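You operate a simulated robot arm through the tools that you are given. There is no shell and no other tool. Be economical: measure what you need, move in short steps, check, and stop when the job is done.

Carry out the task below with a simulated robot arm. There is one attempt and no reset: what you move stays moved.

TASK
Put the syrup bottle labelled "Birch" from the white table in the yellow bowl.
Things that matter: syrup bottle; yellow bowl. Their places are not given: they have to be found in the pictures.

It is judged by the outcome, as a careful person would: the job done as asked, and still so three seconds after it is handed in. It fails if anything else is knocked over, pushed out of place, dropped, spilled or broken.

THE ROBOT
A 7-joint arm with a two-finger parallel gripper, fixed in place. Base frame: the origin is at the foot of the arm, x ahead of it, y to its left, z up; the work surface is at about z = 0. Lengths are in mm, angles in degrees, forces in N, time in s.
With the tool pointing down near the work surface it reaches from about 240 to 620 mm from the base axis. Its first joint turns from -66.0 to 66.0 degrees. Payload 2.6 kg.
Tool frame: the origin (TCP) lies between the finger pads and is the grasp point; the fingertips stand 30 mm ahead of it; z points along the fingers, y is the line along which they close. The gripper opens to 94 mm. The fingers are 28 mm wide and 10 mm thick; the gripper's body (50 by 96 mm) begins 55 mm behind the TCP.
Orientation is told as [roll, pitch, yaw] about the base's x, y, z axes, in that order, counted from this pose: with the fingers straight down and closing along the base's y, the tool's x points along the base's -x, its y along +y and its z along -z.

THE INTERFACE
- The arm moves only by the tool nudge_tool. Its argument "moves" is a list of rows, each an object (a shift or turn left out is 0, a gripper value left out holds the last) with "fingers": the finger opening in mm, from 0 to 94; "slide": the shift along the tool's x, y, z in units of 50 mm (1.0 is 50 mm), a list of three; "rot": the turn, a rotation vector about the tool's x, y, z in units of 5 degrees (1.0 is 5 degrees), a list of three. In form: [{"fingers": fingers, "slide": [tx, ty, tz], "rot": [ax, ay, az]}, ...]. A call has 1 to 8 rows; each row shifts and turns the commanded pose from where the row before left it, along the tool's axes as they then stand. A call with a number of a shift or a turn outside -1 to 1 is refused whole. A row lasts 0.2 s, in which the tool goes at most 50 mm and 8.6 degrees; a call with a longer step from one row to the next is refused whole, and so is a gripper value outside its range. A pose out of reach is approached as far as the arm can. The call stops where the force on the tool passes 40 N (or 10 N more than at its start, if that is more) or the arm is blocked; 0.2 s more then pass. The fingers move at their own pace (about 72 mm/s each) and stop on an object; they squeeze with about 42 N. The grip force told is the motor's: it shows also when the fingers shut on nothing. Time passes only in rows, and 0.2 s behind the last, so rows that do not move let the fingers close. It gives the time, the measured TCP pose, the force on the tool (base axes), the opening and the grip force at its end, in the units of the frame above (readings bear some noise), and new pictures: "show" is both (left out), scene, wrist or none.
- Cameras (640 x 400 px; columns grow to the right, rows downward): "scene" is fixed at [44.1, 437.7, 568]; the picture's right is [-0.70, -0.72, 0.00], its down [-0.38, 0.37, -0.85] and it looks along [0.61, -0.59, -0.53] (base axes); focal length 330 px, centre (320, 200). "wrist" rides on the gripper at [-37, 0, -58] in the tool frame; the picture's right is [0.00, -1.00, 0.00], its down [0.97, 0.00, -0.24] and it looks along [0.24, 0.00, 0.97] (tool axes); focal length 218 px, centre (320, 200).
- locate(camera, pixels): for up to 12 pixels [column, row] of the newest picture of that camera ("zoom" is the newest enlarged one), the place [x, y, z] in the base frame of the surface seen there, good to about 2 mm. No time passes.
- zoom(camera, box): a new picture of the part [left, top, right, bottom] of that camera's present view, enlarged. No time passes.
- close_job(): hands the job in; it is judged then, once.

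Work in short steps. Measure before you move; look again where a grasp or a placing could have gone wrong, and mend it. You have 60 turns and 100 pictures in all, the two below and enlarged ones among them. Open the gripper and draw the arm clear of the work before you hand the job in, unless the task says otherwise; then end with one line.

The tools are called after "Request:" as name(argument=value, ...) on one line, values as JSON. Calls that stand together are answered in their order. nudge_tool: Moves the arm, as the interface text tells. Its arguments: {"type":"object","properties":{"moves":{"type":"array","items":{"type":"object","properties":{"fingers":{"type":"number"},"slide":{"type":"array","items":{"type":"number"}},"rot":{"type":"array","items":{"type":"number"}}}}},"show":{"type":"string","enum":["both","scene","wrist","none"]}},"required":["moves"]} The other tools are called the same way: locate (camera, pixels) gives the place of the surface under pixels of a picture; zoom (camera, box) takes an enlarged picture of a part of a camera's view; close_job () hands the job in.

At the start:

```text
time: 0.0
tcp_pos: [337.0, 78.3, 376.9]
ee_rot: [0.0, 0.0, 0.0]
force: [-0.2, 0.3, 1.0]
finger_gap: 93.8
grip_force: 0.2
```

scene: 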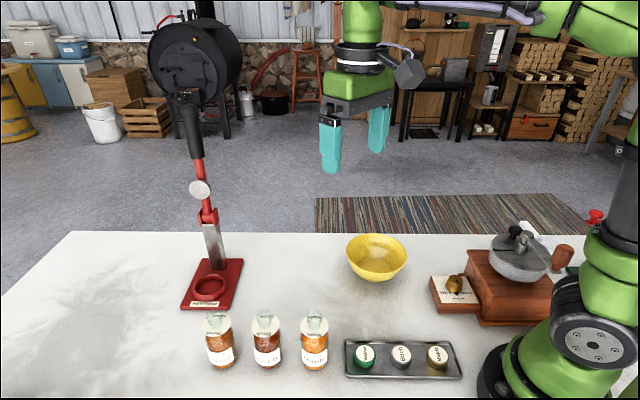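
wrist: 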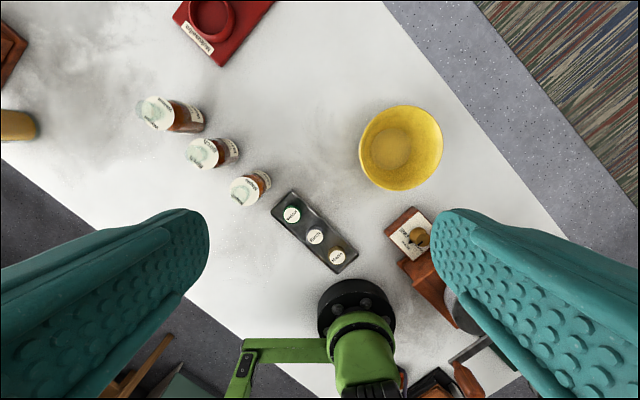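

I see three bottles at about (220,340), (266,340), (314,340). I zoom to read their labels.

Request:
zoom(camera="scene", box=[180, 290, 350, 396])

Request:
zoom(camera="wrist", box=[120, 80, 360, 230])

Request:
locate(camera="scene", pixels=[[377, 240], [376, 265], [350, 255], [404, 255], [378, 283], [376, 234]])

```text
3.76 times, centred on (265, 343) of scene
```

zoom: 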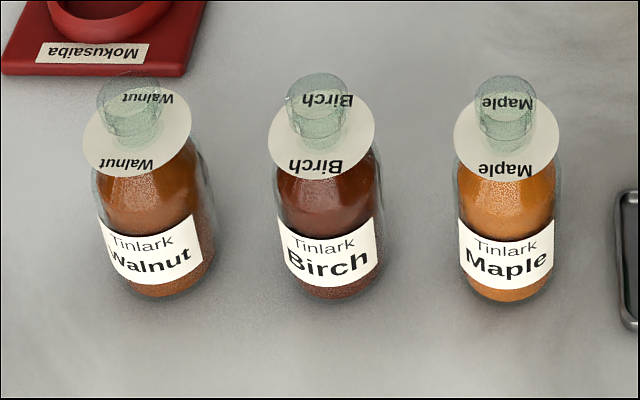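

```text
2.67 times, centred on (240, 155) of wrist
```

zoom: 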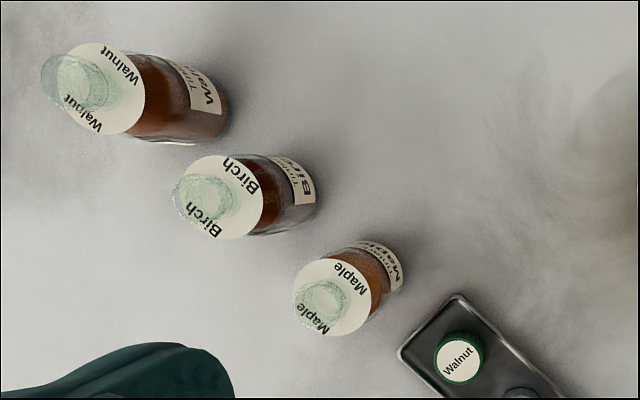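

```text
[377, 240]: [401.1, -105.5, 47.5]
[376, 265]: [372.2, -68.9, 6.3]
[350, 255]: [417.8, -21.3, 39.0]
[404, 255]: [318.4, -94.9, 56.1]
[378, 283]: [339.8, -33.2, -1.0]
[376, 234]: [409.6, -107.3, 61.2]
```

Birch is the middle bottle. Next I measure it, its neighbours and the bowl rim.

Request:
locate(camera="zoom", pixels=[[250, 165], [230, 230], [225, 170], [222, 195], [200, 200], [285, 200], [300, 185], [332, 265], [80, 130], [190, 100], [395, 270], [260, 260]])

Request:
locate(camera="scene", pixels=[[265, 314], [257, 334], [268, 358], [269, 371], [254, 350], [281, 350], [265, 312], [220, 358], [314, 358], [280, 330], [252, 330], [266, 324]])

Request:
locate(camera="wrist", pixels=[[361, 148], [441, 148], [400, 108], [400, 188], [392, 148], [430, 120], [372, 178]])

```text
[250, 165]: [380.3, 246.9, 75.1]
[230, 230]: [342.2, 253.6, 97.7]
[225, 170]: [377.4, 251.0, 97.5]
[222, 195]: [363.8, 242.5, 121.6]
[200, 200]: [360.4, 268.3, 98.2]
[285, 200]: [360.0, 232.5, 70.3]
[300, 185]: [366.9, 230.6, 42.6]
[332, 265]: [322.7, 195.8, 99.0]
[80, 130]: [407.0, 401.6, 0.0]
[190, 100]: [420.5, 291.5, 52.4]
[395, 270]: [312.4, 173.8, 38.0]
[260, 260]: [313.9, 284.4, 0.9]
```

```text
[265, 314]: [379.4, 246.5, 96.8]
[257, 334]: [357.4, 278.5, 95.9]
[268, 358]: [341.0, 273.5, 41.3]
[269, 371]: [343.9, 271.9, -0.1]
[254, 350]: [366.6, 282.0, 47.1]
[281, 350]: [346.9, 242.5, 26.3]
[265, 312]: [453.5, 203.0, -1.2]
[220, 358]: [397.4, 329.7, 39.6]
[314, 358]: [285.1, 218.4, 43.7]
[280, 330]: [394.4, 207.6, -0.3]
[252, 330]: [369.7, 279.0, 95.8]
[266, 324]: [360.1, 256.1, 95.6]
```

```text
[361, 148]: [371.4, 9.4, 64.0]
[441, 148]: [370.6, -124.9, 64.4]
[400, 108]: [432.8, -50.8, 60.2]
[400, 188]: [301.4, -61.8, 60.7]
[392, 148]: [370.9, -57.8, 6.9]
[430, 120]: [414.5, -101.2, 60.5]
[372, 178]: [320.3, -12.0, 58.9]
```

Birch's axis is about (361, 258), its radius about 24.5 and its top z≈122. The neighbours are 79 mm away along the (1,1) diagonal. The bowl's centre is about (369, -58) with its rim at z≈63. I move above the bottle at z≈200 and start turning to yaw 45.

Request:
nudge_tool(moves=[{"fingers": 94, "slide": [-0.082, 0.6, 0.59]}, {"slide": [-0.082, 0.6, 0.59]}, {"slide": [-0.082, 0.6, 0.59]}, {"slide": [-0.082, 0.6, 0.59]}, {"slide": [-0.082, 0.6, 0.59]}, {"slide": [-0.082, 0.6, 0.59]}, {"rot": [0, 0, -1]}, {"rot": [0, 0, -1]}], show="none")

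Request:
nudge_tool(moves=[{"rot": [0, 0, -1]}, {"rot": [0, 0, -1]}, {"rot": [0, 0, -1]}, {"rot": [0, 0, -1]}, {"rot": [0, 0, -1]}, {"rot": [0, 0, -1]}, {"rot": [0, 0, -1]}, {}])

```text
time: 1.8
tcp_pos: [364.1, 258.1, 199.8]
ee_rot: [0.0, 0.0, 10.1]
force: [-0.4, -0.2, 0.4]
finger_gap: 94.0
grip_force: 0.0
```

```text
time: 3.6
tcp_pos: [362.0, 258.6, 199.7]
ee_rot: [0.0, 0.0, 45.1]
force: [0.4, 1.5, -0.5]
finger_gap: 94.0
grip_force: 0.0
```

scene: 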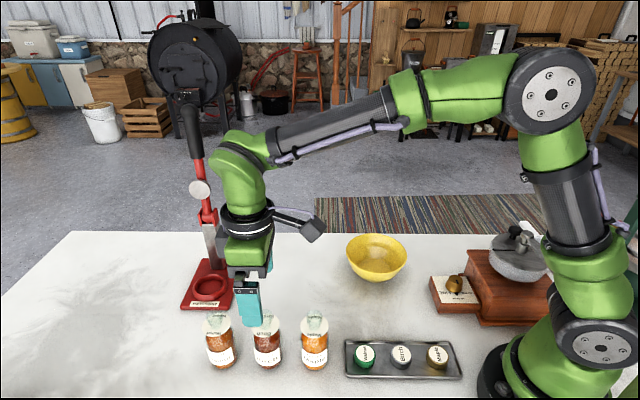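
wrist: 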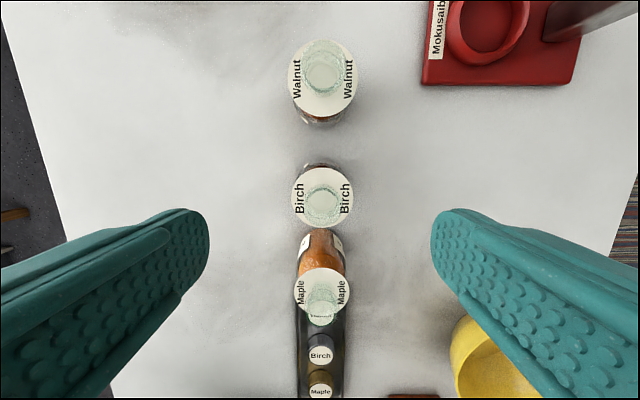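

The bottle sits centred between the fingers, with the collar at wrist (322,198). I check the collar and the lever stand before going down.

Request:
locate(camera="wrist", pixels=[[293, 198], [351, 198], [322, 170], [322, 226], [325, 208], [322, 215], [550, 75], [570, 20], [620, 10]])

```text
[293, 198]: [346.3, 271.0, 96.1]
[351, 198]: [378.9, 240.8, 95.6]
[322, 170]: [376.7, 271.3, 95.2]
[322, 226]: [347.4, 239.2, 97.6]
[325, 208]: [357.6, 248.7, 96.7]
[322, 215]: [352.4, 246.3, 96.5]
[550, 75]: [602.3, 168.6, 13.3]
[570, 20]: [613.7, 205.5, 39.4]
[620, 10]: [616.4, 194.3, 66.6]
```

The collar centre is (362, 255.5). I correct for that and descend to z≈75.

Request:
nudge_tool(moves=[{"slide": [0.04, -0.048, 0.5]}, {"slide": [0, 0, 0.5]}, {"slide": [0, 0, 0.5]}, {"slide": [0, 0, 0.5]}, {"slide": [0, 0, 0.3]}, {"slide": [0, 0, 0.2]}, {}])

```text
time: 5.2
tcp_pos: [361.2, 256.3, 74.8]
ee_rot: [0.1, 0.0, 45.0]
force: [0.0, 0.1, -0.3]
finger_gap: 93.8
grip_force: 0.0
```

scene: 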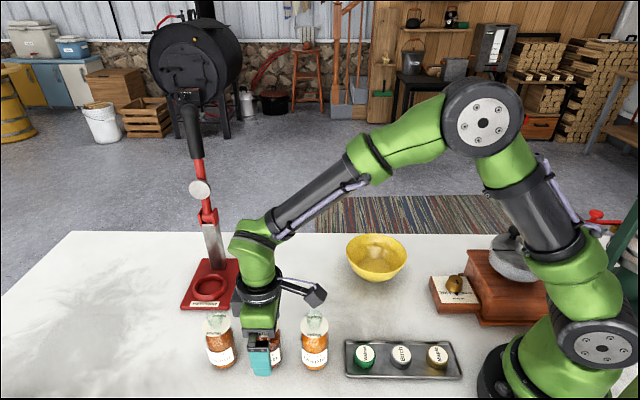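
wrist: 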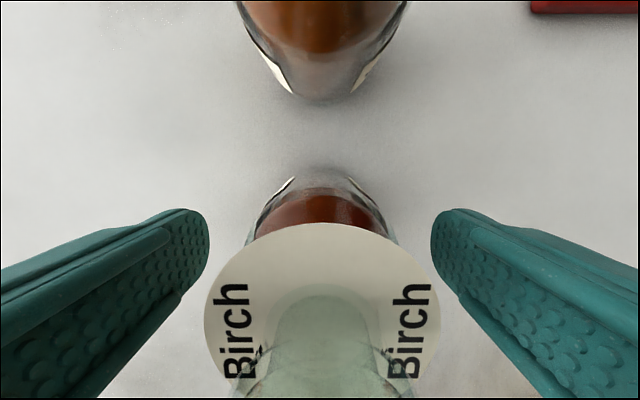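

The bottle is between the fingers with no contact force. I close and let the grip settle.

Request:
nudge_tool(moves=[{"fingers": 60}, {"fingers": 44}, {"fingers": 40}, {"fingers": 40}, {"fingers": 40}])

```text
time: 6.4
tcp_pos: [361.6, 254.9, 74.3]
ee_rot: [0.0, 0.0, 45.0]
force: [2.3, 0.7, 0.4]
finger_gap: 49.6
grip_force: 42.5
```

scene: 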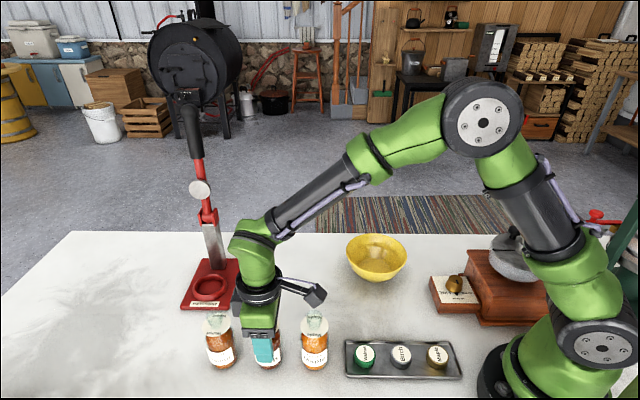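
wrist: 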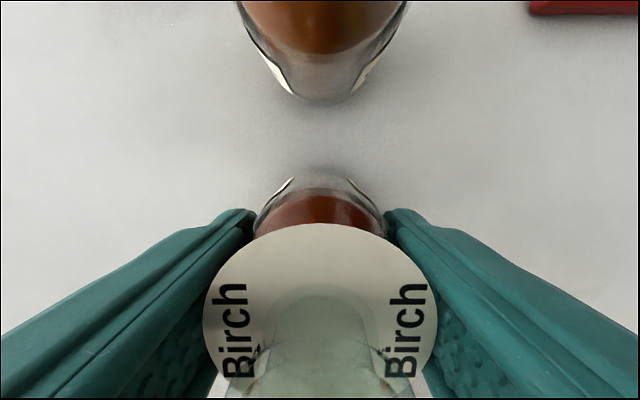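

The gap of 49.6 mm matches the body diameter, so the grip holds. I lift straight up about 160 mm.

Request:
nudge_tool(moves=[{"slide": [0, 0, -0.2]}, {"slide": [0, 0, -0.4]}, {"slide": [0, 0, -0.5]}, {"slide": [0, 0, -0.6]}, {"slide": [0, 0, -0.6]}, {"slide": [0, 0, -0.6]}, {"slide": [0, 0, -0.3]}, {}])

```text
time: 8.2
tcp_pos: [362.1, 254.2, 234.5]
ee_rot: [0.0, 0.1, 44.9]
force: [-0.4, -0.5, -2.2]
finger_gap: 49.5
grip_force: 41.9
```

scene: 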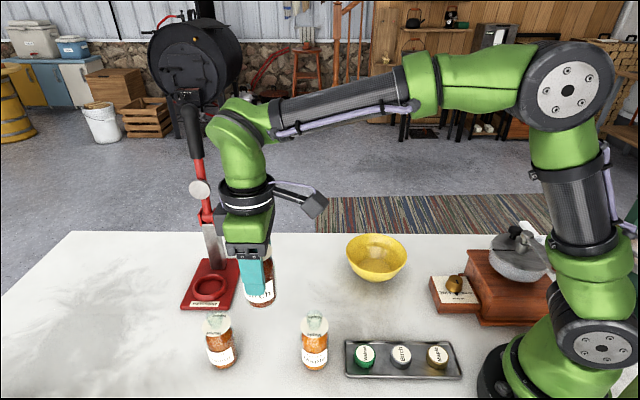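
wrist: 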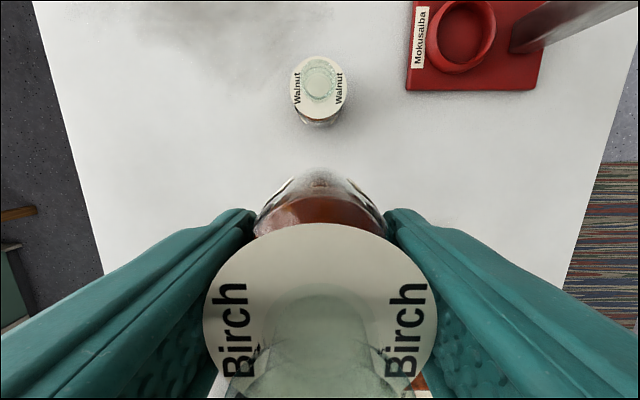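

The Birch bottle is held clear. I carry it across to above the bowl centre at (368, -58), about 312 mm in -y.

Request:
nudge_tool(moves=[{"slide": [0.3, -0.31, 0]}, {"slide": [0.58, -0.6, 0]}, {"slide": [0.58, -0.6, 0]}, {"slide": [0.58, -0.6, 0]}, {"slide": [0.58, -0.6, 0]}, {"slide": [0.58, -0.6, 0]}, {"slide": [0.58, -0.6, 0]}, {"slide": [0.3, -0.31, 0]}], show="none")

Request:
nudge_tool(moves=[{"slide": [0.25, -0.27, 0]}, {}])

```text
time: 10.0
tcp_pos: [362.7, -39.7, 234.8]
ee_rot: [0.0, 0.0, 45.1]
force: [0.8, 0.1, -1.9]
finger_gap: 49.4
grip_force: 41.5
```

```text
time: 10.6
tcp_pos: [364.8, -54.7, 234.6]
ee_rot: [0.0, 0.0, 45.0]
force: [0.2, 0.7, -3.0]
finger_gap: 49.5
grip_force: 41.9
```

scene: 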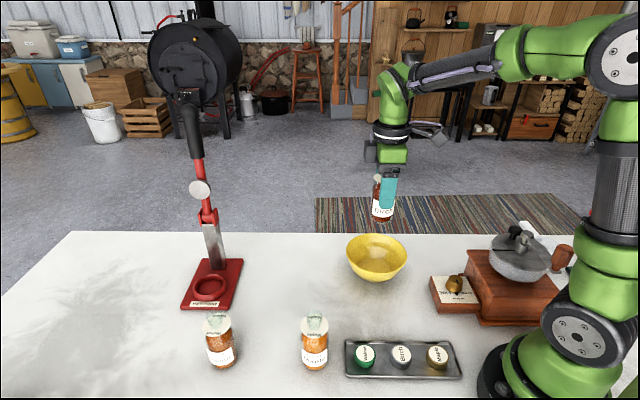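
wrist: 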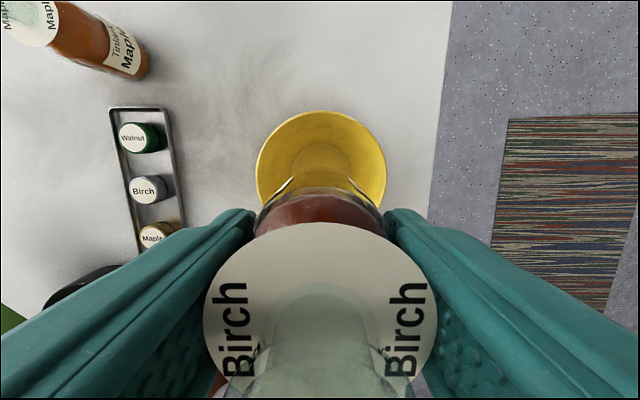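

I check the bowl rim from here before lowering.

Request:
locate(camera="wrist", pixels=[[258, 175], [384, 175], [321, 112], [275, 130], [367, 130], [321, 155], [300, 150], [340, 150]])

Request:
locate(camera="scene", pixels=[[377, 236], [347, 254], [406, 257], [376, 260], [390, 262], [362, 262], [376, 268]])

```text
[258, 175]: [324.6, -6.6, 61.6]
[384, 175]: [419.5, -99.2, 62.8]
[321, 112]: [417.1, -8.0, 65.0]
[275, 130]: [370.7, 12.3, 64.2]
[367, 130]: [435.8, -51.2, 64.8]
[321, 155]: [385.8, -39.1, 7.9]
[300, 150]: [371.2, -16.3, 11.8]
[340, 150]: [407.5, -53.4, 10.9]
```

```text
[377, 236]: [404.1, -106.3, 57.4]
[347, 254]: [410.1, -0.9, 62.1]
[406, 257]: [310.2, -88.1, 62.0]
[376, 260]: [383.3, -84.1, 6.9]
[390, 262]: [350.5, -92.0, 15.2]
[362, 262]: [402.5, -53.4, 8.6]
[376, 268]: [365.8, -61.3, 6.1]
```

The bowl centre refines to about (369, -56.5), with a nearly flat floor at z≈6–8. I shift a few mm and lower to just above it.

Request:
nudge_tool(moves=[{"slide": [-0.034, -0.085, 0.3]}, {"slide": [0, 0, 0.5]}, {"slide": [0, 0, 0.6]}, {"slide": [0, 0, 0.6]}, {"slide": [0, 0, 0.5]}, {"slide": [0, 0, 0.3]}, {"slide": [0, 0, 0.16]}, {}])

```text
time: 12.4
tcp_pos: [372.7, -57.8, 85.6]
ee_rot: [0.0, 0.0, 44.9]
force: [0.1, 1.1, -2.1]
finger_gap: 49.4
grip_force: 42.2
```

scene: 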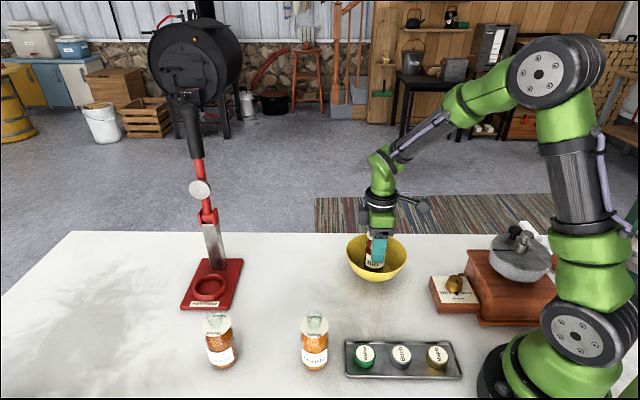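
wrist: 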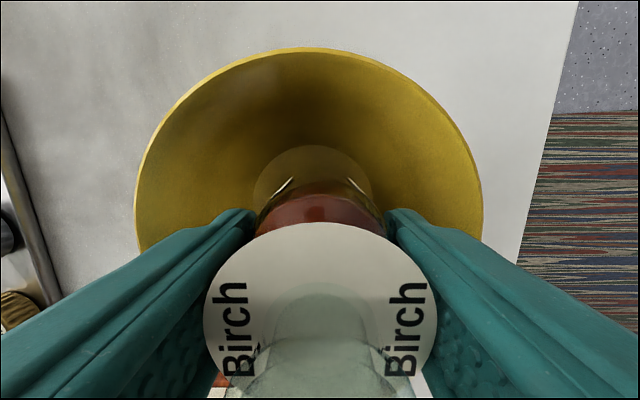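

The bowl floor circle is centred at column ~313 against ~321 for the bottle, so I'm about 4 mm off. I correct that with a +y shift and step down gently.

Request:
nudge_tool(moves=[{"slide": [0, 0.085, 0]}, {}])

Request:
nudge_tool(moves=[{"slide": [0, 0, 0.04]}, {"slide": [0, 0, 0.02]}, {}], show="none")

```text
time: 13.0
tcp_pos: [369.2, -55.9, 86.0]
ee_rot: [0.0, 0.0, 45.0]
force: [0.0, 0.3, -3.0]
finger_gap: 49.6
grip_force: 42.5
```

scene: 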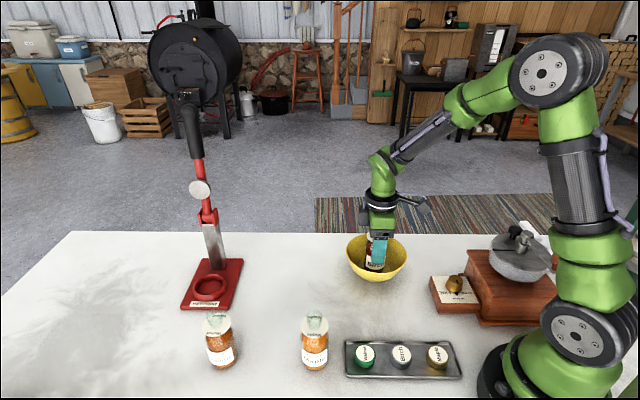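
wrist: 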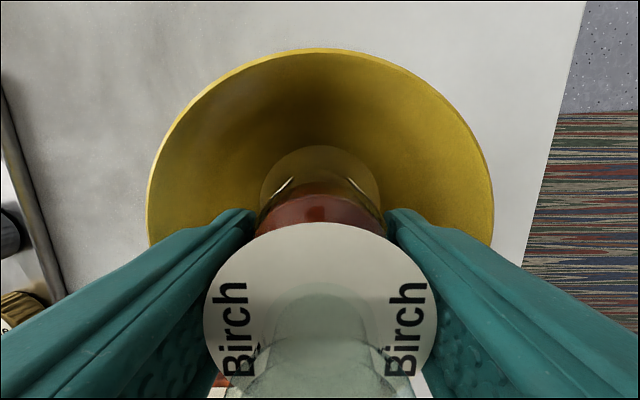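

```text
time: 13.8
tcp_pos: [368.0, -54.9, 82.4]
ee_rot: [0.0, 0.0, 44.9]
force: [-0.1, -0.1, -2.1]
finger_gap: 49.4
grip_force: 41.9
```

It is centred with no contact yet, so I keep lowering in 1 mm steps.

Request:
nudge_tool(moves=[{"slide": [0, 0, 0.02]}, {}], show="none")

Request:
nudge_tool(moves=[{"slide": [0, 0, 0.02]}, {}], show="none")

```text
time: 14.4
tcp_pos: [368.8, -56.2, 83.1]
ee_rot: [0.0, -0.1, 45.0]
force: [-0.1, -0.4, -1.8]
finger_gap: 49.4
grip_force: 42.1
```

```text
time: 15.0
tcp_pos: [370.1, -54.9, 81.2]
ee_rot: [0.0, 0.0, 45.0]
force: [-2.0, 0.4, 4.6]
finger_gap: 49.3
grip_force: 41.8
```

Force z has risen to +4.6 N, so the bottle is resting on the bowl floor. I release slowly, opening only to 66 so the fingers stay clear of the bowl.

Request:
nudge_tool(moves=[{"fingers": 52}, {"fingers": 56}, {"fingers": 62}, {"fingers": 66}, {}])

```text
time: 16.2
tcp_pos: [368.0, -54.9, 81.8]
ee_rot: [0.0, 0.1, 45.0]
force: [0.3, 0.1, -0.6]
finger_gap: 66.4
grip_force: 0.1
```

scene: 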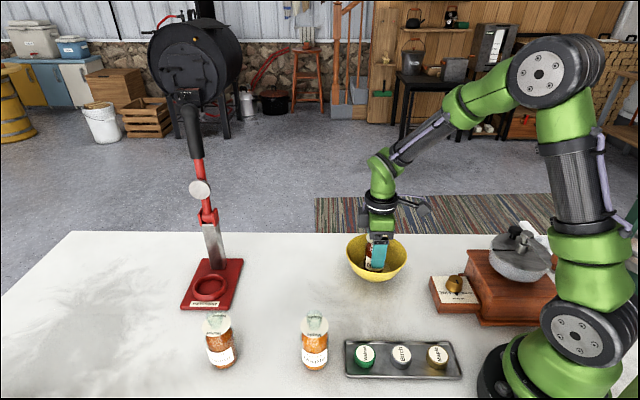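
wrist: 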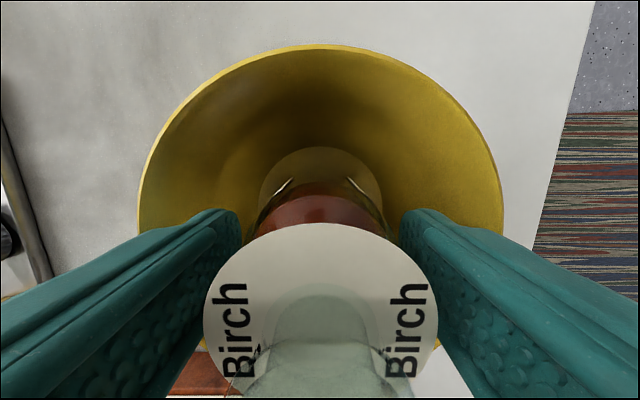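

The bottle stands upright and released. I withdraw straight up.

Request:
nudge_tool(moves=[{"slide": [0, 0, -0.2]}, {"slide": [0, 0, -0.4]}, {"slide": [0, 0, -0.5]}, {"slide": [0, 0, -0.7]}, {"slide": [0, 0, -0.7]}, {"slide": [0, 0, -0.7], "fingers": 90}, {"slide": [0, 0, -0.5]}, {}])

```text
time: 18.0
tcp_pos: [368.6, -56.5, 267.7]
ee_rot: [0.0, -0.1, 45.0]
force: [0.1, -0.1, -0.5]
finger_gap: 90.0
grip_force: 0.0
```

scene: 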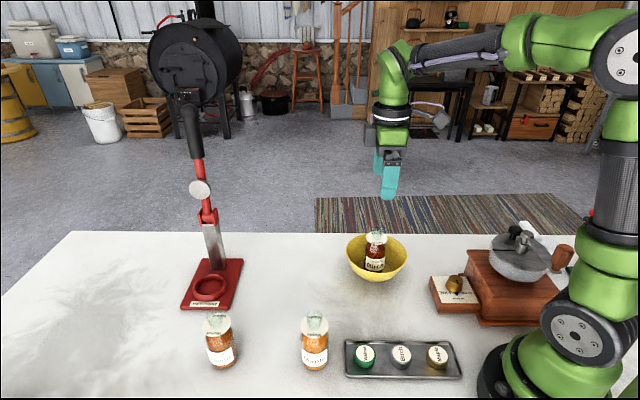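
wrist: 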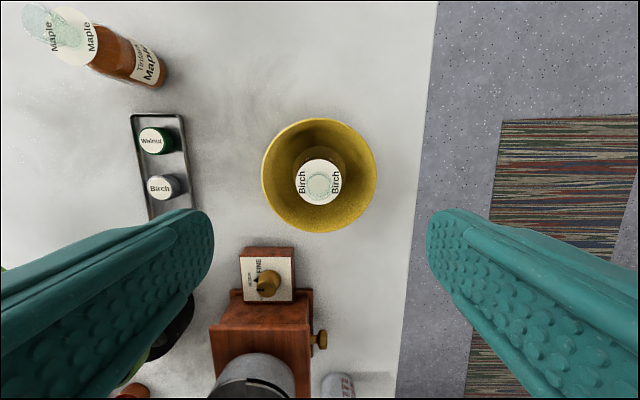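

The Birch bottle stands upright in the yellow bowl, nothing else has moved, and the arm is clear. I hand in the job.

Request:
close_job()

```text
The job is handed in.
```

The Birch syrup bottle is standing upright in the yellow bowl, nothing else was moved, and the job is handed in.
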